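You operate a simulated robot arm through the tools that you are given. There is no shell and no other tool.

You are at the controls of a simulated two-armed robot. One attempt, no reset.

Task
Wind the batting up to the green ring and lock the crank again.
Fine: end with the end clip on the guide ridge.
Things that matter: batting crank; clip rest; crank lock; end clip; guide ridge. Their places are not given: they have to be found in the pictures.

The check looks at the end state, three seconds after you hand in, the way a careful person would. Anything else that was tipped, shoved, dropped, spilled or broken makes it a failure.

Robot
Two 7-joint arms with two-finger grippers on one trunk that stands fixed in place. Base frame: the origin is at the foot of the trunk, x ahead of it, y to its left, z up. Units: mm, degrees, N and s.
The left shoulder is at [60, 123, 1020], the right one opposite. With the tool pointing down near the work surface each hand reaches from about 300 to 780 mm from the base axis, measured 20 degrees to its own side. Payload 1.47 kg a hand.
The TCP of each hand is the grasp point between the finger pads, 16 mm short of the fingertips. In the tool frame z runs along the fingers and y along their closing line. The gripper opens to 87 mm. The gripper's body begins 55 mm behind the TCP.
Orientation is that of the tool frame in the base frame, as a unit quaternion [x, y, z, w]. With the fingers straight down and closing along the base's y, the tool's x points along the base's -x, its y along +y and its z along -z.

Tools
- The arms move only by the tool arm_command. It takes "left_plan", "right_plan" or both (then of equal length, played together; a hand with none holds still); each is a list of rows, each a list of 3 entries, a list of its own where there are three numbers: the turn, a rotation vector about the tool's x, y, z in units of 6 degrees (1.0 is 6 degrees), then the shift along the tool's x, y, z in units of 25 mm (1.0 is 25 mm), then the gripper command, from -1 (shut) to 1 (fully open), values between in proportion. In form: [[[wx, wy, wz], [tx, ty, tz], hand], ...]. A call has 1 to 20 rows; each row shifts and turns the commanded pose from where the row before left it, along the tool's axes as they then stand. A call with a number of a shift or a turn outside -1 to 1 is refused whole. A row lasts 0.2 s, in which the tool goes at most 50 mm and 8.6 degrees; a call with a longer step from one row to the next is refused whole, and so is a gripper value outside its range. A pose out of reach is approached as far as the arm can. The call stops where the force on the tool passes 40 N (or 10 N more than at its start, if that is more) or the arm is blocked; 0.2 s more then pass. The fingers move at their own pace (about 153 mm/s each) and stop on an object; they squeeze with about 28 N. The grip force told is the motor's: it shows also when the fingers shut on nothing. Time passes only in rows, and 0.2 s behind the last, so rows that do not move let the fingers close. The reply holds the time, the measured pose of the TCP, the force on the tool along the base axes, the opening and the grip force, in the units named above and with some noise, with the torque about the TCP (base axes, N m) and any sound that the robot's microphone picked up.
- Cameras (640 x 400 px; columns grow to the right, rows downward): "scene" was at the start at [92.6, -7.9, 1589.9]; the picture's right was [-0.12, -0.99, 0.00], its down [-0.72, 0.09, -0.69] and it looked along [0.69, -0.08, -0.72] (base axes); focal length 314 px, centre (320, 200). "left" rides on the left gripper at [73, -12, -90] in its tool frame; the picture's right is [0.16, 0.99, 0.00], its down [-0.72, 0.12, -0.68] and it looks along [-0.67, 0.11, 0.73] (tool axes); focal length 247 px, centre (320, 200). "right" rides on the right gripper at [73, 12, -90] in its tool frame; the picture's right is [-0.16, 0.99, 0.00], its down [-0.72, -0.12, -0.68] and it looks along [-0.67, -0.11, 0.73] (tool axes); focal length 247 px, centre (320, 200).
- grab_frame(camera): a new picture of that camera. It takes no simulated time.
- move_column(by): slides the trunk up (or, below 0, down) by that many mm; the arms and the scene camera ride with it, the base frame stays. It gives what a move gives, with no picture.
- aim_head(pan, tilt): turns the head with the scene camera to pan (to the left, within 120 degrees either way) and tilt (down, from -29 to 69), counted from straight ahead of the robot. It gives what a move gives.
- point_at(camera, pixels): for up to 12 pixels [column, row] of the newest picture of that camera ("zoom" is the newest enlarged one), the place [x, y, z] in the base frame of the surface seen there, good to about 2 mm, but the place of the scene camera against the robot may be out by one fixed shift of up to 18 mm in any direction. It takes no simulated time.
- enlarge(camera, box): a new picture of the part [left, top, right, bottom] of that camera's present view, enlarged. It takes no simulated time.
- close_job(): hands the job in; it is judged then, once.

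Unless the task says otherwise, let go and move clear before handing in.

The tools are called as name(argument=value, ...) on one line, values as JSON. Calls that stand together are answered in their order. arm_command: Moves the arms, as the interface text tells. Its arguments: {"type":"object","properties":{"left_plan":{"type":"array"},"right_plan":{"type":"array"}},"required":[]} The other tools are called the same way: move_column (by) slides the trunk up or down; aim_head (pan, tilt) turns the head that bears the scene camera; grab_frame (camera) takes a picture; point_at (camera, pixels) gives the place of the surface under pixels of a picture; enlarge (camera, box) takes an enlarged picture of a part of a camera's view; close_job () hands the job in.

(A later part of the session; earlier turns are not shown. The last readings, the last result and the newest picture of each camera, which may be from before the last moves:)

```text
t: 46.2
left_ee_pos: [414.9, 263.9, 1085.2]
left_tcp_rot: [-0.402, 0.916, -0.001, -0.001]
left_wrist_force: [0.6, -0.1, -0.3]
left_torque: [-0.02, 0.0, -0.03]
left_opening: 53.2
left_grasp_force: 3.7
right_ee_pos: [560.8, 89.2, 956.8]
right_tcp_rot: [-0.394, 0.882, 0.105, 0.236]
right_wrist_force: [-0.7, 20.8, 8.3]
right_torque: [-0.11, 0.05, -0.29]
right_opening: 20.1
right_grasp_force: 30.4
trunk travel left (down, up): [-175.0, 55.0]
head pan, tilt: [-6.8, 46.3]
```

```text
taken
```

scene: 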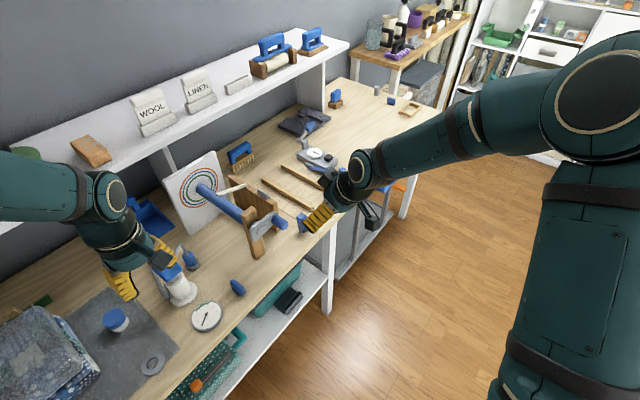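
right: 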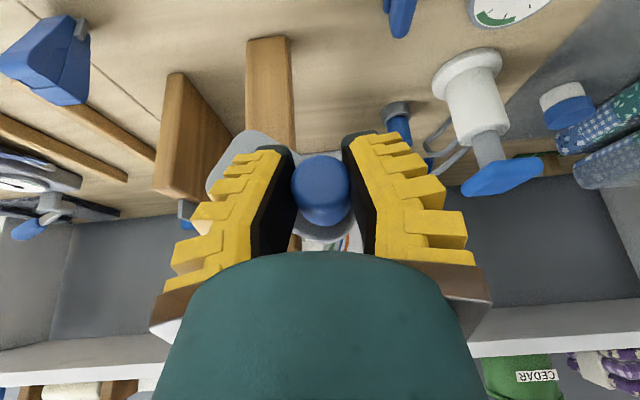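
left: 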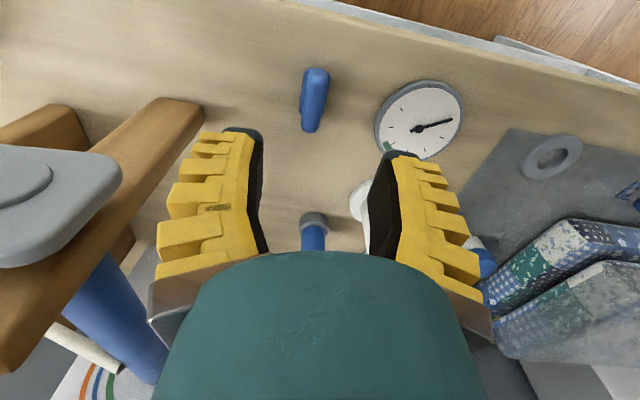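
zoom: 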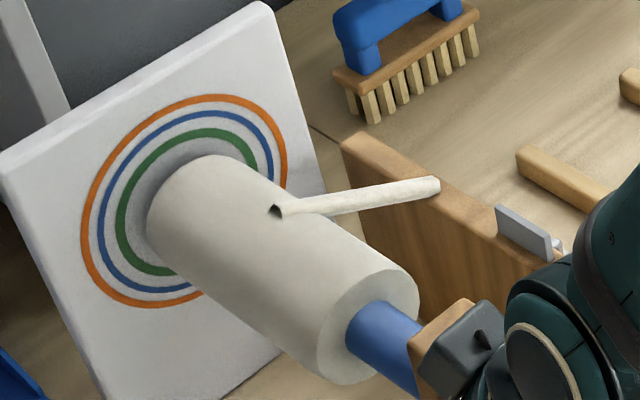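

Roll radius about 35.5 mm at 150°. I'll relieve the side load and continue to 180°.

arm_command(right_plan=[[[0, 0, 0], [0.078, 0.24, 0.296], -1], [[0, 0, 0], [0.17, 0.088, 0.294], -1], [[0, 0, 0], [0.178, 0.032, 0.308], -1]])

enlarge(camera="scene", box=[185, 150, 265, 225])

point_at(camera="zoom", pixels=[[330, 270], [300, 255], [310, 240], [340, 260], [350, 270], [280, 240], [200, 180], [290, 260]])

```text
t: 47.0
left_ee_pos: [415.5, 263.5, 1084.7]
left_tcp_rot: [-0.402, 0.916, 0.0, 0.0]
left_wrist_force: [0.3, -0.4, -0.2]
left_torque: [0.02, -0.04, 0.0]
left_opening: 53.2
left_grasp_force: 3.5
right_ee_pos: [555.5, 94.6, 929.3]
right_tcp_rot: [-0.394, 0.883, 0.104, 0.235]
right_wrist_force: [-7.4, 9.6, -0.4]
right_torque: [-0.27, 0.24, -0.36]
right_opening: 19.3
right_grasp_force: 30.3
trunk travel left (down, up): [-175.0, 55.0]
head pan, tilt: [-6.8, 46.3]
```

```text
5.33 times, centred on (225, 188) of scene
```

zoom: 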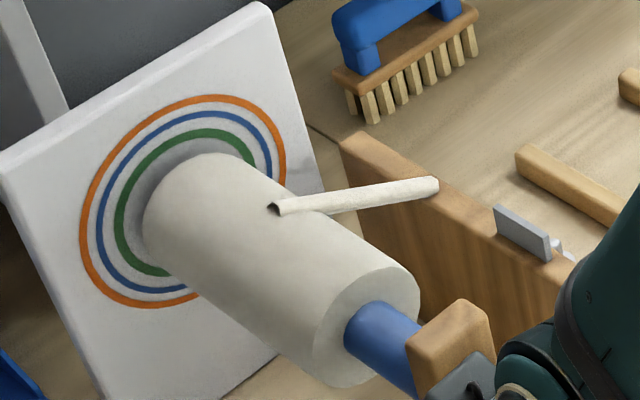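

```text
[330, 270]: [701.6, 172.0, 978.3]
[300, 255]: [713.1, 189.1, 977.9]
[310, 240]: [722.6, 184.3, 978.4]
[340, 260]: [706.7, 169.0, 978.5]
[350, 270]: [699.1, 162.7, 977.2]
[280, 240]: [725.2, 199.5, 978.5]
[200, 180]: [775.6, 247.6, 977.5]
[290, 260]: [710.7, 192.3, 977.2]
```

Roll radius is about 36.7 mm at 180°, growing ~1.6 mm per 30°. I'll continue 60° to 240°, still short of the ring.

arm_command(right_plan=[[[0, 0, 0], [0.124, 0.064, 0.215], -1], [[0, 0, 0], [0.17, -0.092, 0.294], -1], [[0, 0, 0], [0.162, -0.148, 0.28], -1], [[0, 0, 0], [0.146, -0.204, 0.253], -1], [[0, 0, 0], [0.126, -0.252, 0.218], -1], [[0, 0, 0], [0.102, -0.292, 0.176], -1]])

enlarge(camera="scene", box=[185, 150, 265, 225])

point_at(camera="zoom", pixels=[[330, 270], [300, 255], [310, 240], [340, 260], [350, 270], [280, 240], [200, 180], [290, 260]])

grab_frame(camera="right")

```text
t: 48.4
left_ee_pos: [415.0, 261.6, 1085.1]
left_tcp_rot: [-0.401, 0.916, 0.0, 0.0]
left_wrist_force: [0.2, -0.1, -0.1]
left_torque: [-0.01, 0.02, -0.01]
left_opening: 53.6
left_grasp_force: 3.5
right_ee_pos: [570.5, 78.0, 888.4]
right_tcp_rot: [-0.393, 0.883, 0.105, 0.234]
right_wrist_force: [-15.6, -0.9, -18.1]
right_torque: [-0.15, 0.15, -0.22]
right_opening: 17.4
right_grasp_force: 30.1
trunk travel left (down, up): [-175.0, 55.0]
head pan, tilt: [-6.8, 46.3]
```

```text
5.33 times, centred on (225, 188) of scene
```

zoom: 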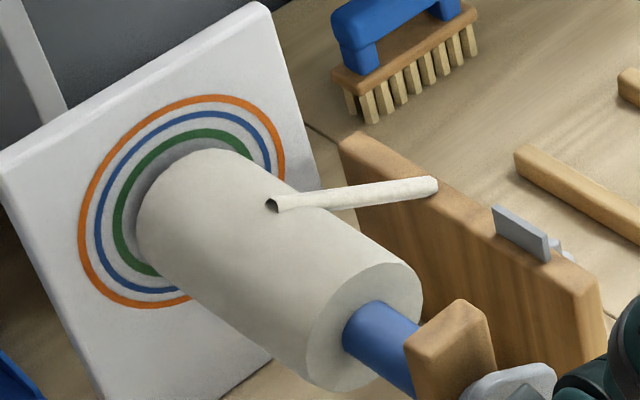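

```text
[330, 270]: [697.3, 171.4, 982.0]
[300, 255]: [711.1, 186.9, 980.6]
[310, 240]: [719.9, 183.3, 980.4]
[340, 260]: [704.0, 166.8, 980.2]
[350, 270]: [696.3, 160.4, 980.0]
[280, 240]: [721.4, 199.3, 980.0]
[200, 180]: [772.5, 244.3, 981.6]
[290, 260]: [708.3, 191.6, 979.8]
```

```text
taken
```

right: 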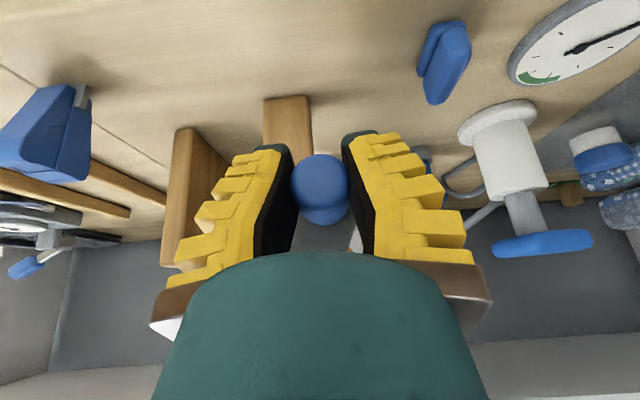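

Radius about 38.9 mm at ~238°. The load is radial (knob a bit further out), so I'll widen the path slightly and turn to 280°.

arm_command(right_plan=[[[0, 0, 0], [0.196, -0.348, 0.219], -1], [[0, 0, 0], [0.048, -0.356, 0.083], -1], [[0, 0, 0], [0.016, -0.368, 0.028], -1], [[0, 0, 0], [-0.016, -0.368, -0.028], -1]])

enlarge(camera="scene", box=[185, 150, 265, 225])

point_at(camera="zoom", pixels=[[330, 270], [300, 255], [310, 240], [340, 260], [350, 270], [280, 240], [200, 180], [290, 260]])

```text
t: 49.4
left_ee_pos: [414.9, 260.8, 1085.7]
left_tcp_rot: [-0.403, 0.915, 0.001, 0.001]
left_wrist_force: [0.6, -0.1, 0.3]
left_torque: [0.02, 0.02, 0.02]
left_opening: 53.4
left_grasp_force: 3.9
right_ee_pos: [598.3, 51.6, 880.8]
right_tcp_rot: [-0.392, 0.883, 0.105, 0.237]
right_wrist_force: [-10.9, -15.8, -8.2]
right_torque: [-0.07, 0.05, -0.23]
right_opening: 17.9
right_grasp_force: 30.1
trunk travel left (down, up): [-175.0, 55.0]
head pan, tilt: [-6.8, 46.3]
```

```text
5.33 times, centred on (225, 188) of scene
```

zoom: 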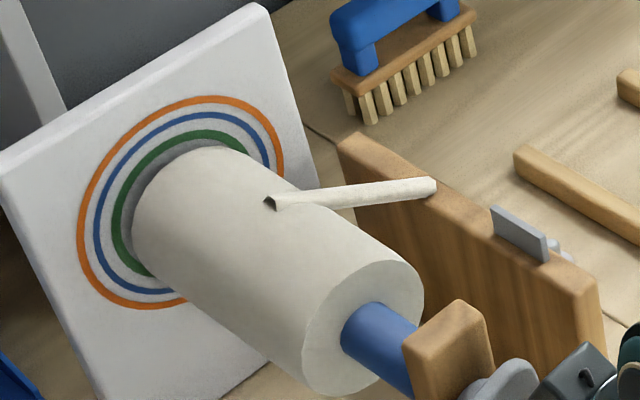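

```text
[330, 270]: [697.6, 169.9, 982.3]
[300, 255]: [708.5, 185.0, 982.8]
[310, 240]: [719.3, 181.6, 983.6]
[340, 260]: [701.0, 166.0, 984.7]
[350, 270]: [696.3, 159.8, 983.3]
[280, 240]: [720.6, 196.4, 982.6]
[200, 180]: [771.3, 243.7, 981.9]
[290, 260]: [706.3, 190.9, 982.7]
```

Radius near 41 mm now. I'll zoom tightly on the roll edge against the green ring.

enlarge(camera="scene", box=[195, 165, 235, 205])

point_at(camera="zoom", pixels=[[200, 120], [180, 160], [250, 110], [160, 200], [300, 130], [220, 300], [300, 350], [400, 200], [450, 250], [130, 200], [330, 60], [160, 130]])

```text
10.00 times, centred on (215, 185) of scene
```

zoom: 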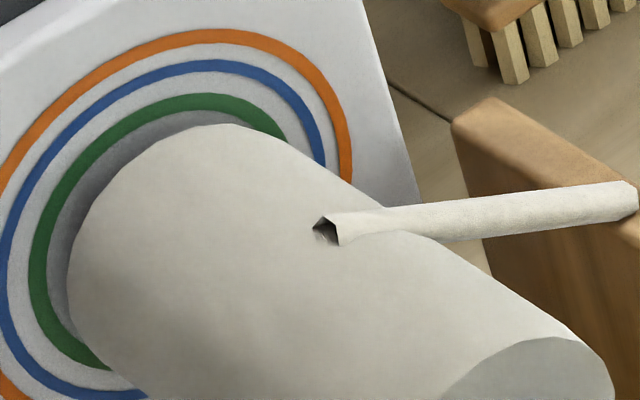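

```text
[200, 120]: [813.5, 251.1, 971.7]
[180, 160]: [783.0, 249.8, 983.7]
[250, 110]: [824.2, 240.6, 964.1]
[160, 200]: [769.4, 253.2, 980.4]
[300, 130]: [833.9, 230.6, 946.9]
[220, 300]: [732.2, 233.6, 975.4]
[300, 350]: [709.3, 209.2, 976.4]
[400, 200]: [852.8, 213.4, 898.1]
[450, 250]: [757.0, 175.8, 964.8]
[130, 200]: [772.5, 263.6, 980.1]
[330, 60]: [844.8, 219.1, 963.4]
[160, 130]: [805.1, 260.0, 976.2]
```

The ring centre agrees with the hub axis at yaw 45.6°. I'll sample many points on the green ring and on the roll to fix their radii.

point_at(camera="zoom", pixels=[[200, 101], [160, 108], [240, 104], [110, 134], [80, 163], [50, 213], [40, 260], [45, 310], [70, 345], [270, 122], [95, 362], [130, 122]])

point_at(camera="zoom", pixels=[[200, 200], [250, 200], [250, 250], [300, 200], [300, 280], [350, 300], [400, 280], [350, 250], [250, 170], [400, 320], [150, 250], [450, 300]])

```text
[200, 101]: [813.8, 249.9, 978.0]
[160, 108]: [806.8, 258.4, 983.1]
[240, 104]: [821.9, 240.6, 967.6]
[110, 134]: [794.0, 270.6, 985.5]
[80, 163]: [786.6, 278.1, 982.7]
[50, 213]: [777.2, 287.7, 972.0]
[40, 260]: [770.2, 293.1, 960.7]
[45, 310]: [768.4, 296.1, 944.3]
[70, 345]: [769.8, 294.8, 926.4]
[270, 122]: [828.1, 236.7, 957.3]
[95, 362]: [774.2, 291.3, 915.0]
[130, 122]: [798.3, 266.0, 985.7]
```

```text
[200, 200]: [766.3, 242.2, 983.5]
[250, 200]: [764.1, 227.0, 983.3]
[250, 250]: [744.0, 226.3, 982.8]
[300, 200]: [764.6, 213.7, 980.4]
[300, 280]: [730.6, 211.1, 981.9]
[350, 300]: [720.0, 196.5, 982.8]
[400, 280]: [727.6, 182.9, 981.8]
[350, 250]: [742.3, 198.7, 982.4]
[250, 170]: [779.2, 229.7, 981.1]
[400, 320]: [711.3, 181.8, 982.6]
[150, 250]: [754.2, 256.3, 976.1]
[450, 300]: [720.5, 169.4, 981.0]
```

The green ring radius measures 43.3 mm, the roll 41.0 mm, so about 45° more is needed. I'll turn 40° and measure again.

arm_command(right_plan=[[[0, 0, 0], [0.024, -0.356, -0.12], -1], [[0, 0, 0], [-0.016, -0.32, -0.189], -1], [[0, 0, 0], [-0.112, -0.288, -0.194], -1], [[0, 0, 0], [-0.134, -0.24, -0.232], -1]])

enlarge(camera="scene", box=[195, 165, 235, 205])

point_at(camera="zoom", pixels=[[200, 200], [250, 200], [250, 250], [300, 200], [300, 280], [350, 300], [400, 280], [350, 250], [250, 170], [400, 320], [150, 250], [450, 300]])

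grab_frame(camera="right")

```text
t: 50.4
left_ee_pos: [415.3, 260.5, 1084.4]
left_tcp_rot: [-0.402, 0.916, 0.0, 0.0]
left_wrist_force: [0.3, 0.1, 0.6]
left_torque: [0.0, 0.0, 0.0]
left_opening: 53.6
left_grasp_force: 3.7
right_ee_pos: [619.5, 31.2, 901.7]
right_tcp_rot: [-0.393, 0.882, 0.106, 0.239]
right_wrist_force: [-3.3, -6.6, -2.2]
right_torque: [0.3, -0.31, -0.31]
right_opening: 17.9
right_grasp_force: 30.1
trunk travel left (down, up): [-175.0, 55.0]
head pan, tilt: [-6.8, 46.3]
```

```text
10.00 times, centred on (215, 185) of scene
```

zoom: 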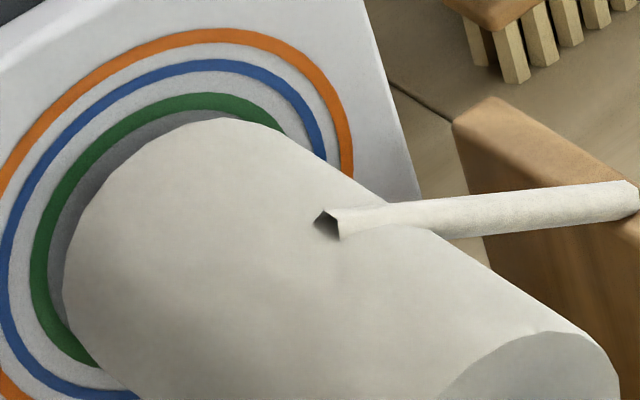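

```text
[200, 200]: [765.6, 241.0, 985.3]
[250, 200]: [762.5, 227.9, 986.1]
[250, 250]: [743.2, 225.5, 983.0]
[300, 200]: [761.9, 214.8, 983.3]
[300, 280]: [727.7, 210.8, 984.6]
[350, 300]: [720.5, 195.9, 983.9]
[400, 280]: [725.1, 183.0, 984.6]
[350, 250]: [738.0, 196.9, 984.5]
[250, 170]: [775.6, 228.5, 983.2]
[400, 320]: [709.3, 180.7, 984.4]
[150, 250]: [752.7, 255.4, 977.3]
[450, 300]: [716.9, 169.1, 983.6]
```

```text
taken
```

right: 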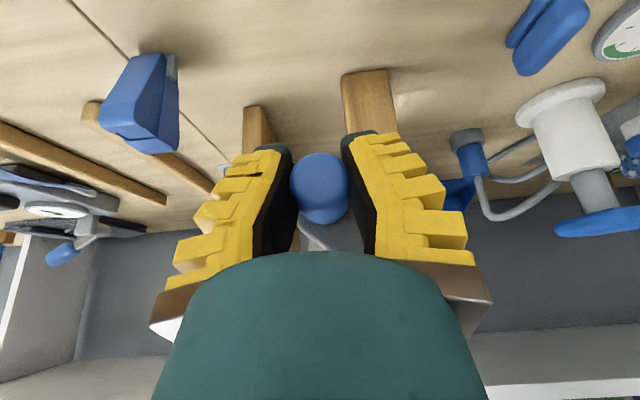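

Average rise is 2.0 mm: the roll is now about 42.9 mm versus 43.3 mm for the ring. A final 8° nudge, then re-measure.

arm_command(right_plan=[[[0, 0, 0], [-0.054, -0.084, -0.094], -1], [[0, 0, 0], [-0.054, -0.084, -0.094], -1]])

enlarge(camera="scene", box=[195, 165, 235, 205])

point_at(camera="zoom", pixels=[[200, 200], [250, 200], [250, 250], [300, 200], [300, 280], [350, 300], [400, 280], [350, 250], [250, 170], [400, 320], [150, 250], [450, 300]])

enlarge(camera="left", box=[0, 0, 640, 400])

```text
t: 51.0
left_ee_pos: [414.9, 262.1, 1086.1]
left_tcp_rot: [-0.402, 0.916, 0.0, -0.001]
left_wrist_force: [-0.4, 0.2, -0.5]
left_torque: [0.04, -0.02, 0.01]
left_opening: 53.5
left_grasp_force: 4.1
right_ee_pos: [622.7, 28.5, 904.8]
right_tcp_rot: [-0.393, 0.882, 0.105, 0.237]
right_wrist_force: [-3.5, -0.7, 0.2]
right_torque: [0.31, -0.34, -0.2]
right_opening: 18.0
right_grasp_force: 30.0
trunk travel left (down, up): [-175.0, 55.0]
head pan, tilt: [-6.8, 46.3]
```

```text
10.00 times, centred on (215, 185) of scene
```

zoom: 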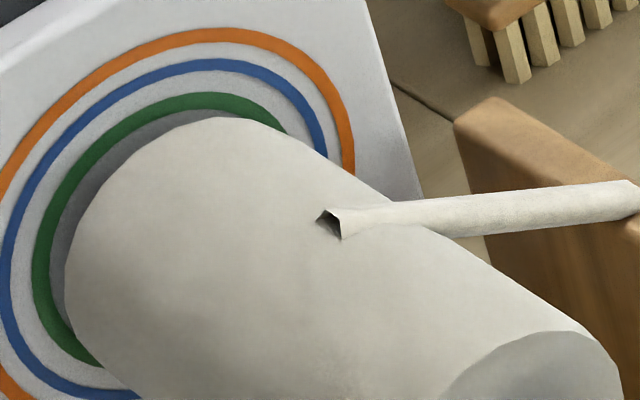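

```text
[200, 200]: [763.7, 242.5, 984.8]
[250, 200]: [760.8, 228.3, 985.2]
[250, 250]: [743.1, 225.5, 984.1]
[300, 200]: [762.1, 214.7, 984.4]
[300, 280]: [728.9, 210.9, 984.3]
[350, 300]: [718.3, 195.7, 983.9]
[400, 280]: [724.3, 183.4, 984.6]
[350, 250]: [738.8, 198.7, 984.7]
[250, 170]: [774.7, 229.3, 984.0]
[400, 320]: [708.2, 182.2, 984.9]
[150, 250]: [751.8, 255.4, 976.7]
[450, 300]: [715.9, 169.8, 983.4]
```

```text
1.00 times, centred on (320, 200) of left (not enlarged: the box is as wide or as high as the picture)
```

zoom: 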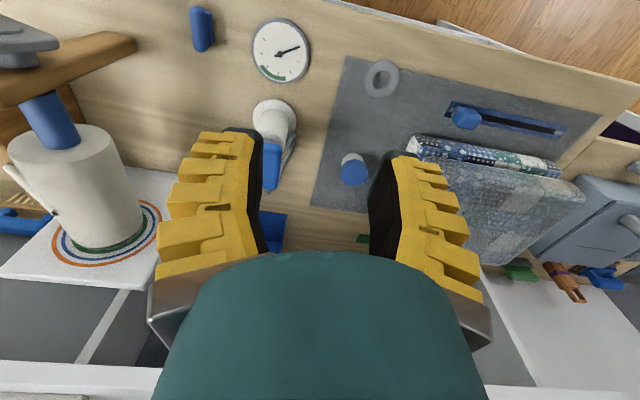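

The left camera also sees the roll and rings at (90,220); I'll zoom there for an independent check.

enlarge(camera="left", box=[0, 90, 180, 280])

point_at(camera="left", pixels=[[145, 215], [141, 225], [125, 240], [100, 249], [78, 243], [72, 239], [60, 140], [80, 150], [100, 170], [110, 200], [40, 150], [90, 215]])

```text
2.11 times, centred on (90, 185) of left
```

zoom: 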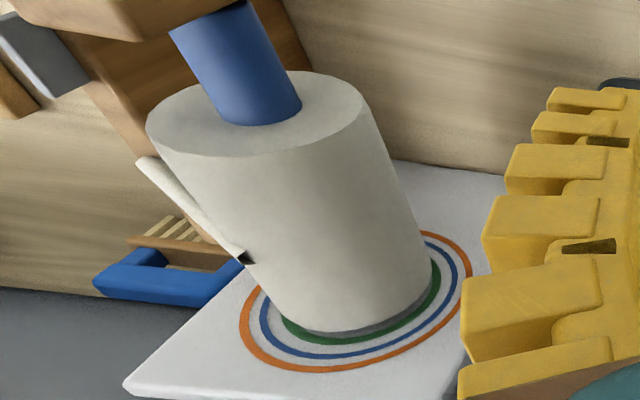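

```text
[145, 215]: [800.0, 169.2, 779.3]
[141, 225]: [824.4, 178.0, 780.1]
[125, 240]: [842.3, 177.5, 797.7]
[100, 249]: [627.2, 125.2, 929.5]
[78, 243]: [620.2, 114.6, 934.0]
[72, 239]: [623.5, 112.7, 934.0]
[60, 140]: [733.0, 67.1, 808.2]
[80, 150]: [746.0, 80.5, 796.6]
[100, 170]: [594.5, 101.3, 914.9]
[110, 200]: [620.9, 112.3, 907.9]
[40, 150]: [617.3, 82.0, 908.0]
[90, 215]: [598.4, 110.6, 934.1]
```

Those points referred to an old left picture, so I'll use the zoom picture instead.

point_at(camera="zoom", pixels=[[436, 275], [432, 295], [415, 315], [385, 330], [350, 340], [315, 338], [290, 325], [285, 318], [425, 250], [330, 110], [200, 145], [350, 90]])

point_at(camera="zoom", pixels=[[250, 200], [300, 200], [350, 200], [380, 180], [220, 190], [300, 280], [350, 280], [400, 260], [280, 250], [330, 240], [390, 230], [370, 150]])

```text
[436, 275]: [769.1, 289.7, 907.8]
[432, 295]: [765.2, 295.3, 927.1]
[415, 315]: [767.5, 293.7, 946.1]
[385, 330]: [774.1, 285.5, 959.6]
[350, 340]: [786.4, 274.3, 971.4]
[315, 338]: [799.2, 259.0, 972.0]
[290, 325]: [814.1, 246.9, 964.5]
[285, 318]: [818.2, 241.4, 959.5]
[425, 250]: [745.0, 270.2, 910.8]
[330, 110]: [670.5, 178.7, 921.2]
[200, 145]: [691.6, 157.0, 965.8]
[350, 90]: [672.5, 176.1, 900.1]
```

```text
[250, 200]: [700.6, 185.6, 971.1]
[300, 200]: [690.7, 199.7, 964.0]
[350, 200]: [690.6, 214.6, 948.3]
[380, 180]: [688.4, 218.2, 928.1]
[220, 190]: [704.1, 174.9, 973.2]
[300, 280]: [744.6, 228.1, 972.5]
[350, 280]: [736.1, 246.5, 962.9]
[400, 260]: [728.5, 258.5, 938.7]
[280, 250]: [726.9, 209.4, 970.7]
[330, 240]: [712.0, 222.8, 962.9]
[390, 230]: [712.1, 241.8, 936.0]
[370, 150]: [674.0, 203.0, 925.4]
```

Independent check: roll 43.1 mm against ring 43.0 mm — the batting is at the green ring. Keeping the right grip on the crank, I'll bring the left hand back over the lock knob.

arm_command(left_plan=[[[0, 0, 0], [0, -1, 0], 0.1], [[0, 0, 0], [0, -1, 0], 0.1], [[0, 0, 0], [0, -1, 0], 0.1], [[0, 0, 0], [0, -1, 0], 0.1], [[0, 0, 0], [0, -1, 0.5], 0.1], [[0, 0, 0], [0, -1, 0.5], 0.1], [[0, 0, 0], [0, 0, 1], 0.1], [[0, 0, 0], [0, 0, 1], 0.1], [[0, 0, 0], [0, 0, 1], 0.1], [[0, 0, 0], [0, 0, 1], 0.1], [[0, 0, 0], [0, 0, 1], 0.1], [[0, 0, 0], [0, 0, 1], 0.1]])

grab_frame(camera="left")

enlarge(camera="left", box=[270, 50, 390, 190])

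point_at(camera="zoom", pixels=[[280, 70], [280, 120], [270, 180], [265, 220], [250, 160], [300, 120], [260, 200], [290, 160]])

```text
t: 53.6
left_ee_pos: [526.2, 163.0, 911.8]
left_tcp_rot: [-0.402, 0.916, -0.001, 0.0]
left_wrist_force: [-0.7, -0.3, -0.8]
left_torque: [0.0, -0.01, -0.01]
left_opening: 53.2
left_grasp_force: 3.7
right_ee_pos: [621.2, 29.8, 905.3]
right_tcp_rot: [-0.393, 0.882, 0.105, 0.236]
right_wrist_force: [-1.1, 10.6, 3.9]
right_torque: [0.13, -0.12, -0.12]
right_opening: 18.4
right_grasp_force: 30.1
trunk travel left (down, up): [-175.0, 55.0]
head pan, tilt: [-6.8, 46.3]
```

```text
taken
```

left: 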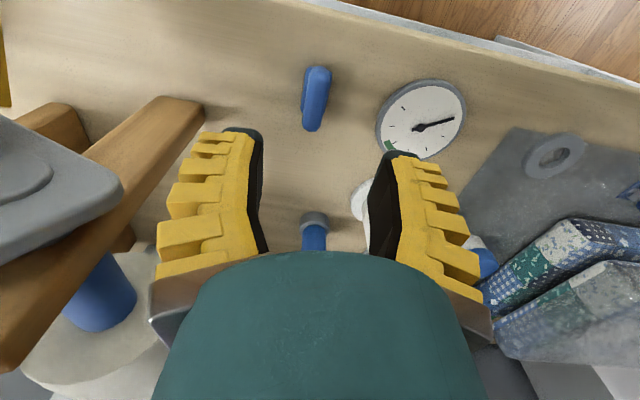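

```text
2.86 times, centred on (330, 120) of left
```

zoom: 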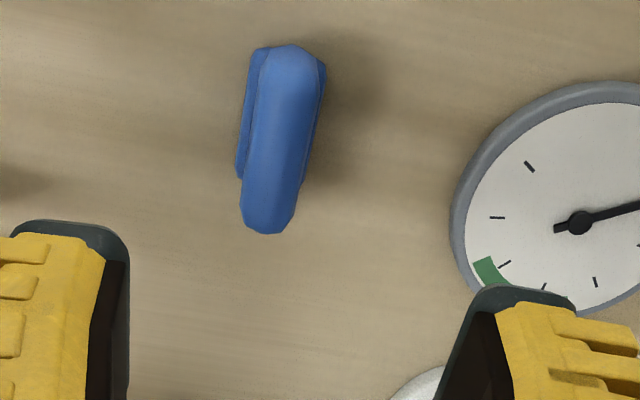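

```text
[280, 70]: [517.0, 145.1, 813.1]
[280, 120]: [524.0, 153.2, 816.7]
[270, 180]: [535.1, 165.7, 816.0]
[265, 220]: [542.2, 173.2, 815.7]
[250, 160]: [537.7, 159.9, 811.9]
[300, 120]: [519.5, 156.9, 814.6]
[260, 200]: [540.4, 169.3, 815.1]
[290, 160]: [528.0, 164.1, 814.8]
```

The bar is now along 48°, its ridge 4–5 mm to the −y side of the hand. I'll shift 4 mm, descend and close.

arm_command(left_plan=[[[0, 0, 0], [0, -0.16, 1], 0.1], [[0, 0, 0], [0, 0, 1], 0], [[0, 0, 0], [0, 0, 1], 0], [[0, 0, 0], [0, 0, 1], -0.2], [[0, 0, 0], [0, 0, 0.04], -0.45], [[0, 0, 0], [0, 0, 0], -0.6]])

enlarge(camera="left", box=[240, 100, 420, 260])

```text
t: 55.0
left_ee_pos: [528.0, 161.2, 809.4]
left_tcp_rot: [-0.402, 0.916, -0.002, -0.001]
left_wrist_force: [-0.9, -0.4, 0.5]
left_torque: [-0.01, 0.01, -0.01]
left_opening: 24.2
left_grasp_force: 5.2
right_ee_pos: [620.6, 29.4, 904.6]
right_tcp_rot: [-0.393, 0.882, 0.104, 0.237]
right_wrist_force: [-2.0, 11.1, 4.8]
right_torque: [0.07, -0.08, -0.14]
right_opening: 18.2
right_grasp_force: 30.6
trunk travel left (down, up): [-175.0, 55.0]
head pan, tilt: [-6.8, 46.3]
```

```text
2.50 times, centred on (330, 180) of left
```

zoom: 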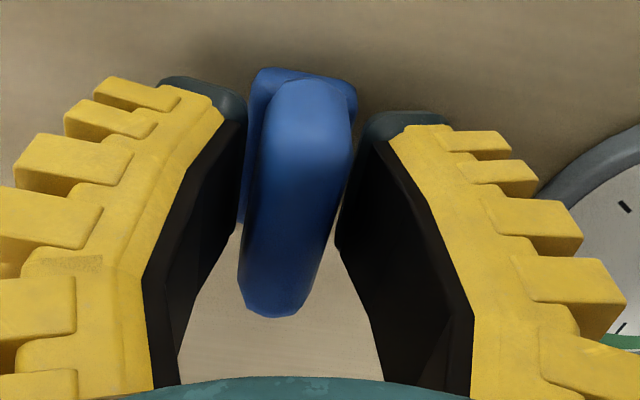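

The bar sits centred between the fingers. I'll grip it and begin turning back, watching forces.

arm_command(left_plan=[[[0, 0, 0], [0, 0, 0], -1], [[0, 0, 0], [0, 0, 0], -1], [[0, 0, 0], [0, 0, 0], -1], [[0, 0, 0.75], [0, 0, 0], -1], [[0, 0, 0.75], [0, 0, 0], -1], [[0, 0, 0.75], [0, 0, 0], -1]])

arm_command(left_plan=[[[0, 0, 0.75], [0, 0, 0], -1], [[0, 0, 0.75], [0, 0, 0], -1], [[0, 0, 0.75], [0, 0, 0], -1]])

```text
t: 56.4
left_ee_pos: [528.4, 160.7, 810.4]
left_tcp_rot: [-0.292, 0.957, -0.001, 0.0]
left_wrist_force: [-1.4, 8.5, 12.0]
left_torque: [0.09, -0.02, 0.0]
left_opening: 10.9
left_grasp_force: 30.1
right_ee_pos: [621.5, 29.0, 905.0]
right_tcp_rot: [-0.393, 0.882, 0.105, 0.237]
right_wrist_force: [2.6, 8.6, 3.7]
right_torque: [0.21, -0.22, -0.25]
right_opening: 18.1
right_grasp_force: 29.7
trunk travel left (down, up): [-175.0, 55.0]
head pan, tilt: [-6.8, 46.3]
```

```text
t: 57.2
left_ee_pos: [528.1, 160.8, 809.4]
left_tcp_rot: [-0.177, 0.984, 0.0, 0.0]
left_wrist_force: [-4.9, 17.1, 14.5]
left_torque: [0.38, -0.39, 0.07]
left_opening: 12.2
left_grasp_force: 29.7
right_ee_pos: [621.4, 28.6, 904.3]
right_tcp_rot: [-0.392, 0.883, 0.104, 0.237]
right_wrist_force: [3.9, 7.2, 2.5]
right_torque: [0.14, -0.17, -0.34]
right_opening: 17.7
right_grasp_force: 30.2
trunk travel left (down, up): [-175.0, 55.0]
head pan, tilt: [-6.8, 46.3]
```

Turning freely; recentring 3 mm along +y and continuing.

arm_command(left_plan=[[[0, 0, 0.75], [0, 0.12, 0], -1], [[0, 0, 0.75], [0, 0, 0], -1], [[0, 0, 0.75], [0, 0, 0], -1], [[0, 0, 0.75], [0, 0, 0], -1]])

arm_command(left_plan=[[[0, 0, 0.75], [0, 0, 0], -1], [[0, 0, 0.75], [0, 0, 0], -1], [[0, 0, 0.75], [0, 0, 0], -1]])

enlarge(camera="left", box=[240, 100, 420, 260])

```text
t: 58.2
left_ee_pos: [526.8, 162.6, 809.1]
left_tcp_rot: [-0.02, 1.0, -0.001, 0.0]
left_wrist_force: [-1.3, 9.9, 14.4]
left_torque: [0.12, 0.12, 0.06]
left_opening: 12.5
left_grasp_force: 30.0
right_ee_pos: [623.1, 30.9, 905.5]
right_tcp_rot: [-0.393, 0.882, 0.104, 0.238]
right_wrist_force: [3.2, 7.0, 1.6]
right_torque: [-0.02, 0.04, -0.33]
right_opening: 17.5
right_grasp_force: 29.5
trunk travel left (down, up): [-175.0, 55.0]
head pan, tilt: [-6.8, 46.3]
```

```text
t: 59.0
left_ee_pos: [527.0, 162.8, 809.6]
left_tcp_rot: [0.098, 0.995, 0.0, 0.001]
left_wrist_force: [5.2, 13.9, 14.8]
left_torque: [0.18, 0.23, 0.07]
left_opening: 12.4
left_grasp_force: 29.9
right_ee_pos: [621.6, 30.1, 904.0]
right_tcp_rot: [-0.392, 0.882, 0.105, 0.237]
right_wrist_force: [-0.5, 5.0, 3.0]
right_torque: [0.18, -0.2, -0.25]
right_opening: 18.0
right_grasp_force: 29.8
trunk travel left (down, up): [-175.0, 55.0]
head pan, tilt: [-6.8, 46.3]
```

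```text
2.50 times, centred on (330, 180) of left
```

zoom: 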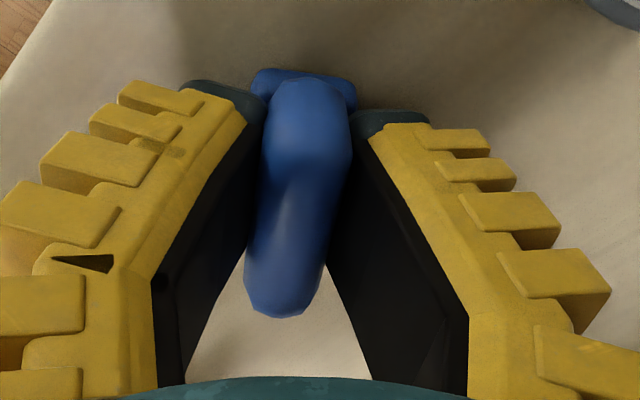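

Yaw is 11°; about 34° more to the original locked stop. Continuing with a small recentre.

arm_command(left_plan=[[[0, 0, 0.75], [0, 0.08, 0], -1], [[0, 0, 0.75], [0, 0, 0], -1], [[0, 0, 0.75], [0, 0, 0], -1], [[0, 0, 0.75], [0, 0, 0], -1], [[0, 0, 0.75], [0, 0, 0], -1], [[0, 0, 0.75], [0, 0, 0], -1]])

arm_command(left_plan=[[[0, 0, 0.75], [0, 0, 0], -1], [[0, 0, 0.75], [0, 0, 0], -1]])

enlarge(camera="left", box=[240, 100, 420, 260])

```text
t: 60.4
left_ee_pos: [527.6, 164.7, 810.3]
left_tcp_rot: [0.327, 0.945, 0.001, 0.002]
left_wrist_force: [12.1, 4.7, 9.5]
left_torque: [0.14, -0.03, 0.02]
left_opening: 9.6
left_grasp_force: 30.3
right_ee_pos: [622.0, 27.9, 905.5]
right_tcp_rot: [-0.394, 0.882, 0.105, 0.236]
right_wrist_force: [-5.9, 6.2, 4.3]
right_torque: [0.21, -0.2, -0.1]
right_opening: 18.7
right_grasp_force: 30.1
trunk travel left (down, up): [-175.0, 55.0]
head pan, tilt: [-6.8, 46.3]
```

```text
t: 61.0
left_ee_pos: [527.9, 164.3, 809.5]
left_tcp_rot: [0.399, 0.917, 0.0, 0.0]
left_wrist_force: [12.3, 8.2, 11.6]
left_torque: [-0.21, -0.42, 0.56]
left_opening: 10.8
left_grasp_force: 29.4
right_ee_pos: [621.3, 28.0, 904.2]
right_tcp_rot: [-0.393, 0.882, 0.104, 0.236]
right_wrist_force: [-5.4, 6.8, 3.9]
right_torque: [0.03, -0.07, -0.13]
right_opening: 18.3
right_grasp_force: 30.1
trunk travel left (down, up): [-175.0, 55.0]
head pan, tilt: [-6.8, 46.3]
```

```text
2.50 times, centred on (330, 180) of left
```

zoom: 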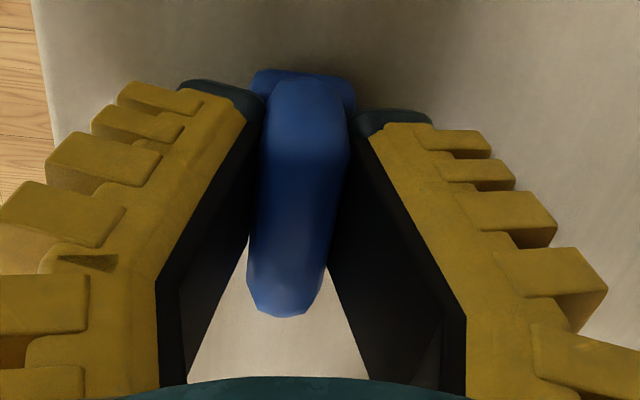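

Torque rose to 0.56 N·m at 47° — the original locked stop. I'll open and lift the left hand off.

arm_command(left_plan=[[[0, 0, -0.2], [0, 0, 0], -0.7], [[0, 0, 0], [0, 0, 0], -0.3], [[0, 0, 0], [0, 0, 0], 0], [[0, 0, 0], [0, 0, 0], 0.1], [[0, 0, 0], [0, 0, -1], 0.1], [[0, 0, 0], [0, 0, -1], 0.1], [[0, 0, 0], [0, 0, -1], 0.1], [[0, 0, 0], [0, 0, -1], 0.1]])

enlarge(camera="left", box=[270, 50, 390, 190])

point_at(camera="zoom", pixels=[[290, 70], [285, 120], [275, 180], [270, 220], [250, 120], [310, 120]])

```text
t: 62.8
left_ee_pos: [526.7, 164.2, 909.4]
left_tcp_rot: [0.39, 0.921, 0.0, 0.0]
left_wrist_force: [0.4, -0.7, -0.1]
left_torque: [0.01, 0.03, 0.0]
left_opening: 53.5
left_grasp_force: 3.7
right_ee_pos: [621.2, 29.9, 903.8]
right_tcp_rot: [-0.394, 0.882, 0.105, 0.237]
right_wrist_force: [-5.1, 8.7, 2.6]
right_torque: [0.03, -0.08, -0.14]
right_opening: 18.2
right_grasp_force: 30.0
trunk travel left (down, up): [-175.0, 55.0]
head pan, tilt: [-6.8, 46.3]
```

```text
2.86 times, centred on (330, 120) of left
```

zoom: 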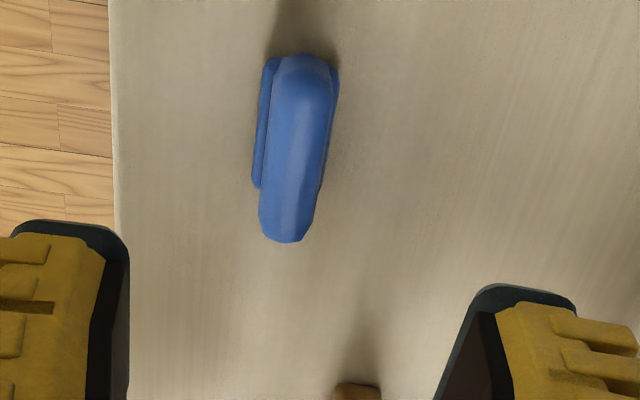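

```text
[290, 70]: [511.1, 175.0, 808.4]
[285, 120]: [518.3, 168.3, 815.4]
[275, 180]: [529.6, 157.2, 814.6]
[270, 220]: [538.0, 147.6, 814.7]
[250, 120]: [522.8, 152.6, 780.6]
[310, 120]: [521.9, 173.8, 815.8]
```

The knob is back along its original line (511,175)→(538,148). With the right hand I'll try a 3 mm nudge to check the crank is locked, then undo it.

arm_command(right_plan=[[[0, 0, 0], [-0.052, -0.06, -0.09], -1], [[0, 0, 0], [0, 0, 0], -1]])

arm_command(right_plan=[[[0, 0, 0], [0.052, 0.06, 0.09], -1], [[0, 0, 0], [0, 0, 0], -1]])

```text
t: 63.4
left_ee_pos: [527.6, 164.5, 908.0]
left_tcp_rot: [0.391, 0.92, -0.001, 0.0]
left_wrist_force: [-1.1, -0.3, -0.2]
left_torque: [-0.02, 0.01, 0.02]
left_opening: 53.3
left_grasp_force: 3.9
right_ee_pos: [621.9, 28.7, 904.8]
right_tcp_rot: [-0.394, 0.882, 0.107, 0.233]
right_wrist_force: [-8.2, 17.4, -15.8]
right_torque: [0.2, -0.19, -0.41]
right_opening: 17.1
right_grasp_force: 29.3
trunk travel left (down, up): [-175.0, 55.0]
head pan, tilt: [-6.8, 46.3]
```

```text
t: 64.0
left_ee_pos: [526.8, 164.5, 909.1]
left_tcp_rot: [0.39, 0.921, 0.0, 0.0]
left_wrist_force: [-0.1, 0.6, 0.0]
left_torque: [0.0, 0.01, 0.01]
left_opening: 53.4
left_grasp_force: 3.8
right_ee_pos: [621.7, 28.7, 905.0]
right_tcp_rot: [-0.393, 0.883, 0.105, 0.236]
right_wrist_force: [-10.3, 11.1, -7.0]
right_torque: [-0.43, 0.4, -0.23]
right_opening: 17.6
right_grasp_force: 30.2
trunk travel left (down, up): [-175.0, 55.0]
head pan, tilt: [-6.8, 46.3]
```

A 2.6 mm nudge gave −16 N, so the crank is locked. I'll release the knob and back the right hand off along its own axis, and raise the left hand away.

arm_command(right_plan=[[[0, 0, 0], [0, 0, 0], -0.5], [[0, 0, 0], [0, 0, 0], -0.2], [[0, 0, 0], [0, 0, 0], 0], [[0, 0, 0], [0, 0, 0], 0], [[0, 0, 0], [0, 0, -1], 0], [[0, 0, 0], [0, 0, -1], 0], [[0, 0, 0], [0, 0, -1], 0], [[0, 0, 0], [0, 0, -1], 0.5], [[0, 0, 0], [0, 0, -1], 1]])

arm_command(left_plan=[[[0, 0, 0], [0, 0, -1], 0.1], [[0, 0, 0], [0, 0, -1], 0.1], [[0, 0, 0], [0, 0, -1], 0.1], [[0, 0, 0], [0, 0, -1], 0.1], [[0, 0, 0], [0, 0, -1], 0.1], [[0, 0, 0], [0, 0, -1], 0.1], [[0, 0, 0], [1, 0, 0], 0.1], [[0, 0, 0], [1, 0, 0], 0.1], [[0, 0, 0], [1, 0, 0], 0.1], [[0, 0, 0], [1, 0, 0], 0.1], [[0, 0, 0], [0.5, -1, 0], 0.1], [[0, 0, 0], [0, -1, 0], 0.1]])

grab_frame(camera="right")

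grab_frame(camera="scene")

enlarge(camera="scene", box=[185, 150, 265, 225])

```text
t: 66.0
left_ee_pos: [527.9, 162.8, 909.7]
left_tcp_rot: [0.39, 0.921, 0.0, -0.001]
left_wrist_force: [-0.1, 0.7, 0.3]
left_torque: [-0.02, 0.0, 0.0]
left_opening: 53.2
left_grasp_force: 3.9
right_ee_pos: [580.8, -19.3, 1012.4]
right_tcp_rot: [-0.393, 0.882, 0.105, 0.237]
right_wrist_force: [-0.3, -0.4, -0.8]
right_torque: [0.02, 0.0, -0.02]
right_opening: 86.6
right_grasp_force: 0.0
trunk travel left (down, up): [-175.0, 55.0]
head pan, tilt: [-6.8, 46.3]
```

```text
t: 68.6
left_ee_pos: [413.0, 211.3, 1059.5]
left_tcp_rot: [0.39, 0.921, 0.001, 0.0]
left_wrist_force: [-0.5, 0.6, -0.6]
left_torque: [-0.01, -0.03, -0.01]
left_opening: 53.3
left_grasp_force: 4.0
right_ee_pos: [582.9, -19.1, 1013.3]
right_tcp_rot: [-0.393, 0.882, 0.105, 0.237]
right_wrist_force: [-0.2, 0.3, 0.2]
right_torque: [-0.02, 0.04, 0.04]
right_opening: 86.9
right_grasp_force: 0.0
trunk travel left (down, up): [-175.0, 55.0]
head pan, tilt: [-6.8, 46.3]
```

```text
taken
```

right: 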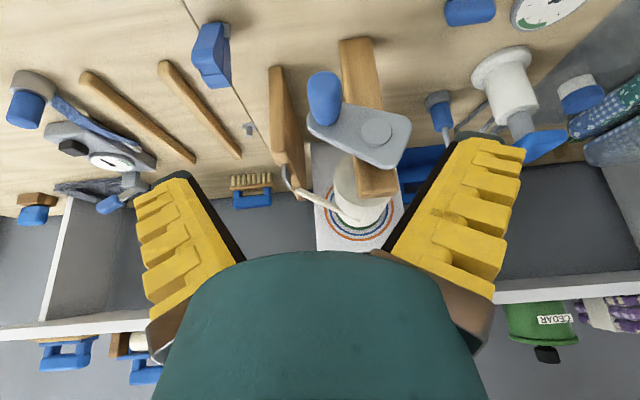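

```text
taken
```

scene: 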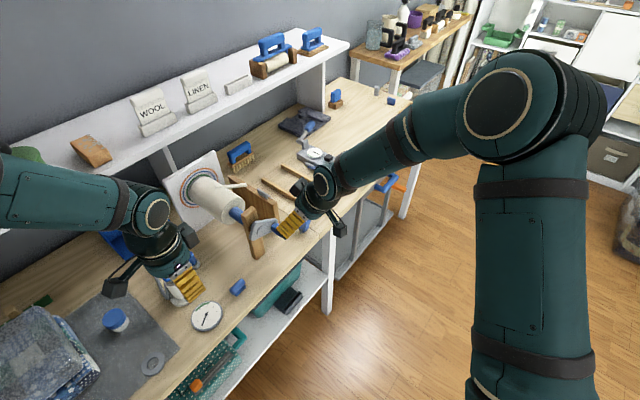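

```text
5.33 times, centred on (225, 188) of scene
```

zoom: 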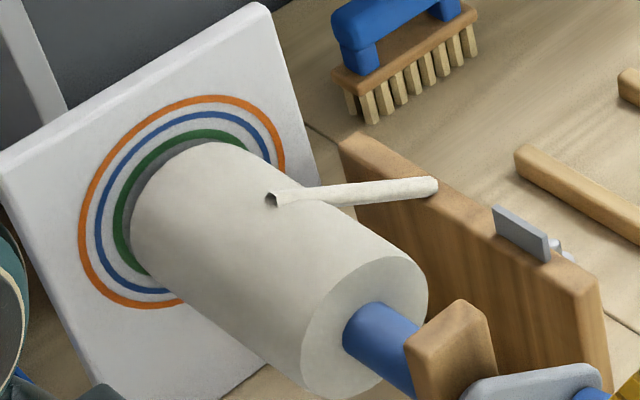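

The crank held and the roll is unchanged. Now the clip: enlarging it in the right view (211,55) and measuring.

enlarge(camera="right", box=[180, 10, 250, 100])

enlarge(camera="scene", box=[290, 205, 320, 240])

point_at(camera="zoom", pixels=[[230, 135], [280, 90], [330, 125], [375, 150], [290, 155], [310, 175], [280, 240], [340, 220], [270, 310], [300, 310], [355, 170], [255, 130]])

```text
4.44 times, centred on (215, 55) of right
```

zoom: 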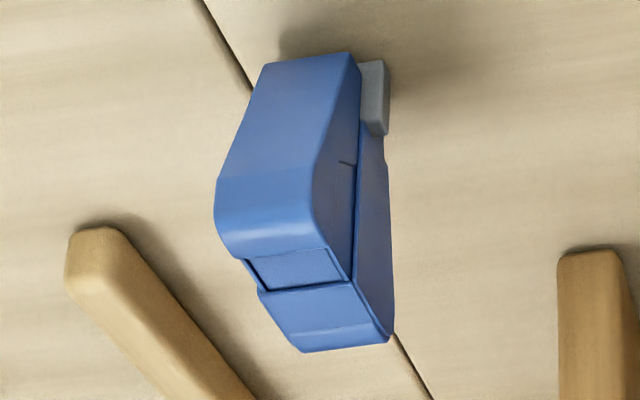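

```text
11.43 times, centred on (305, 222) of scene
```

zoom: 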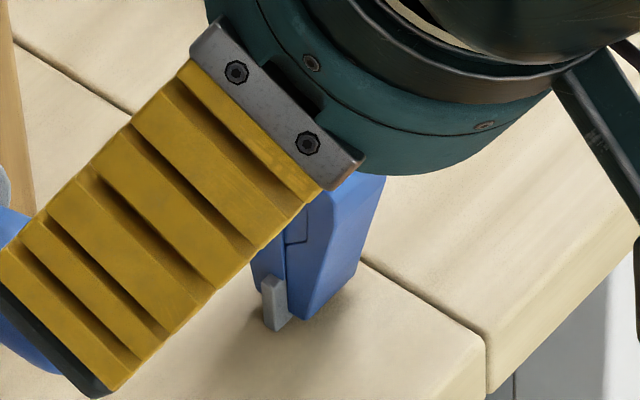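

```text
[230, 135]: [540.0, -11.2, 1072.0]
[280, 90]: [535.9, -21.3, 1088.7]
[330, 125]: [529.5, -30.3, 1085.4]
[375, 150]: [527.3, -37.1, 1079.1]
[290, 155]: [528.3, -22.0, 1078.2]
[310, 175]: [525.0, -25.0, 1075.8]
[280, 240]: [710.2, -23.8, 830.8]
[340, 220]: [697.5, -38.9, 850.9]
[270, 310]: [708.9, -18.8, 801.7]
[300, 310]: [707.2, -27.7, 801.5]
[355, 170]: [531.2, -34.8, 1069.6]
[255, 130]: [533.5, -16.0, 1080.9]
```

The clip's two levers are split along the axis direction (u), so it must be pinched along u and later turned 90° for the ridge. I'll straighten the right hand and yaw it to 135° so its camera stays clear of the crank.

arm_command(right_plan=[[[0, 1, 0], [0, 0, 0], 1], [[0, 1, 0], [0, 0, 0], 1], [[0, 1, 0], [0, 0, 0], 1], [[0, 1, 0], [0, 0, 0], 1], [[0, 1, 0], [0, 0, 0], 1], [[0, 0, -1], [0, 0, -0.3], 1], [[0, 0, -1], [0, 0, -0.3], 1], [[0, 0, -1], [0, 0, 0], 1], [[0, 0, -1], [0, 0, 0], 1], [[0, 0, -1], [0, 0, 0], 1], [[0, 0, -1], [0, 0, 0], 1], [[0, 0, -1], [0, 0, 0], 1], [[0, 0, -1], [0, 0, 0], 1], [[0, 0, -1], [0, 0, 0], 1], [[0, 0, -1], [0, 0, 0], 1], [[0, 0, -1], [0, 0, 0], 1], [[0, 0, -1], [0, 0, 0], 1], [[0, 0, -1], [0, 0, 0], 1], [[0, 0, -1], [0, 0, 0], 1], [[0, 0, -0.6], [0, 0, 0], 1]])

grab_frame(camera="right")

grab_frame(camera="scene")

```text
t: 72.8
left_ee_pos: [414.2, 212.8, 1058.8]
left_tcp_rot: [0.39, 0.921, 0.0, 0.0]
left_wrist_force: [-0.2, 0.2, -0.2]
left_torque: [0.04, 0.03, -0.01]
left_opening: 53.2
left_grasp_force: 3.6
right_ee_pos: [580.0, -18.3, 1027.5]
right_tcp_rot: [0.926, -0.377, 0.0, 0.0]
right_wrist_force: [0.5, 0.5, -0.3]
right_torque: [-0.03, 0.03, 0.0]
right_opening: 87.2
right_grasp_force: 0.1
trunk travel left (down, up): [-175.0, 55.0]
head pan, tilt: [-6.8, 46.3]
```

```text
taken
```

right: 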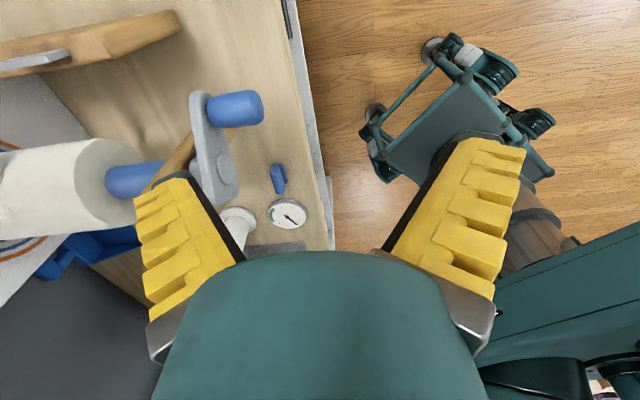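

```text
taken
```

scene: 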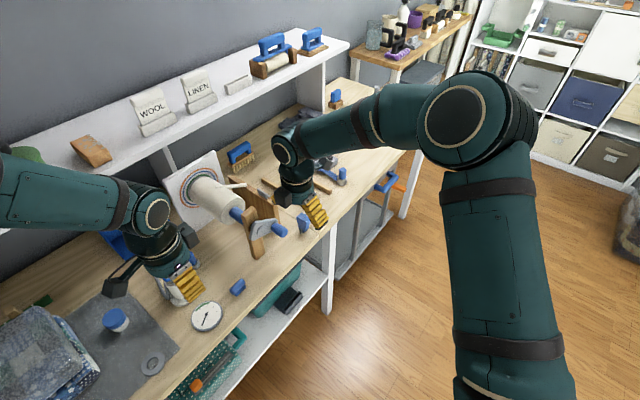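

The hand reached yaw 135° (closing along u, camera on the +w side). Moving it over the clip at a safe height.

arm_command(right_plan=[[[0, 0, 0], [1, -0.78, 0.4], 1], [[0, 0, 0], [1, -0.78, 0.4], 1], [[0, 0, 0], [1, -0.78, 0.6], 1], [[0, 0, 0], [1, -0.78, 0.6], 1]])

grab_frame(camera="right")

enlarge(camera="right", box=[220, 30, 400, 250])

```text
t: 73.8
left_ee_pos: [414.2, 212.8, 1060.0]
left_tcp_rot: [0.39, 0.921, 0.0, 0.0]
left_wrist_force: [0.0, 0.2, 0.2]
left_torque: [0.01, 0.0, 0.0]
left_opening: 53.5
left_grasp_force: 3.9
right_ee_pos: [707.9, -31.6, 975.3]
right_tcp_rot: [0.925, -0.379, 0.0, 0.0]
right_wrist_force: [-0.5, -0.3, 0.2]
right_torque: [-0.01, 0.0, 0.04]
right_opening: 87.0
right_grasp_force: 0.1
trunk travel left (down, up): [-175.0, 55.0]
head pan, tilt: [-6.8, 46.3]
```

```text
taken
```

right: 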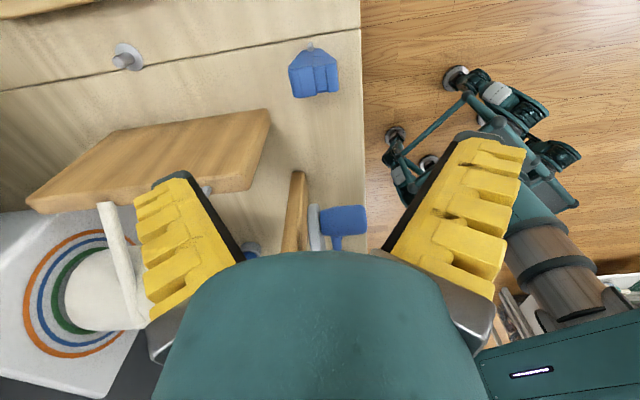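

```text
1.82 times, centred on (310, 140) of right
```

zoom: 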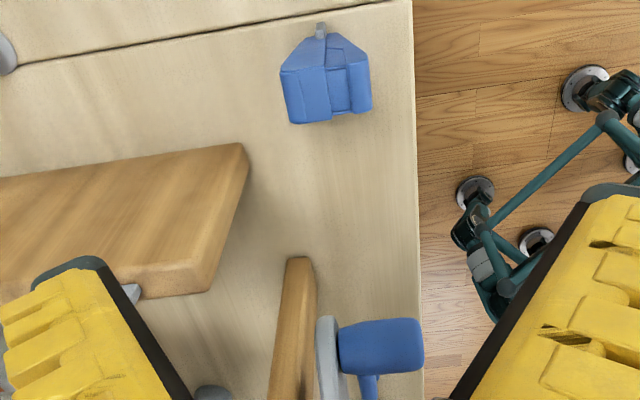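

The clip is clearly seen at (315,72), levers side by side along the closing direction. Enlarging and measuring.

enlarge(camera="right", box=[280, 35, 350, 105])

point_at(camera="zoom", pixels=[[150, 200], [170, 330], [290, 190], [300, 330], [390, 310], [440, 170], [450, 290], [215, 180], [290, 90], [290, 130], [340, 150], [250, 250]])

```text
5.71 times, centred on (315, 70) of right
```

zoom: 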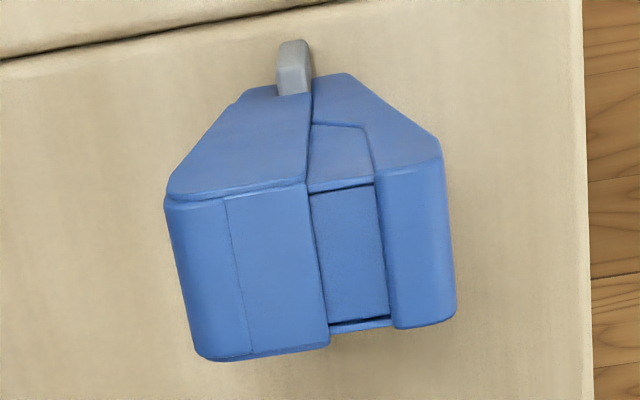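

```text
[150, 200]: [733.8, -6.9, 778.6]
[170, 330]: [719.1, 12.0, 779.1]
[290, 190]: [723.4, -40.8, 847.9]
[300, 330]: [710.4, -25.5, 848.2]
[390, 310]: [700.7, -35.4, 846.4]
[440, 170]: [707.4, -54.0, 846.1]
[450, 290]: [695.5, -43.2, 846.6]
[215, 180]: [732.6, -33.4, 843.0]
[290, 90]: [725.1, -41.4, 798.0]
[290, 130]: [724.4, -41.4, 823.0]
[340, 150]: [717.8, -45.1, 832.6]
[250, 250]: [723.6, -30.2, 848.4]
```

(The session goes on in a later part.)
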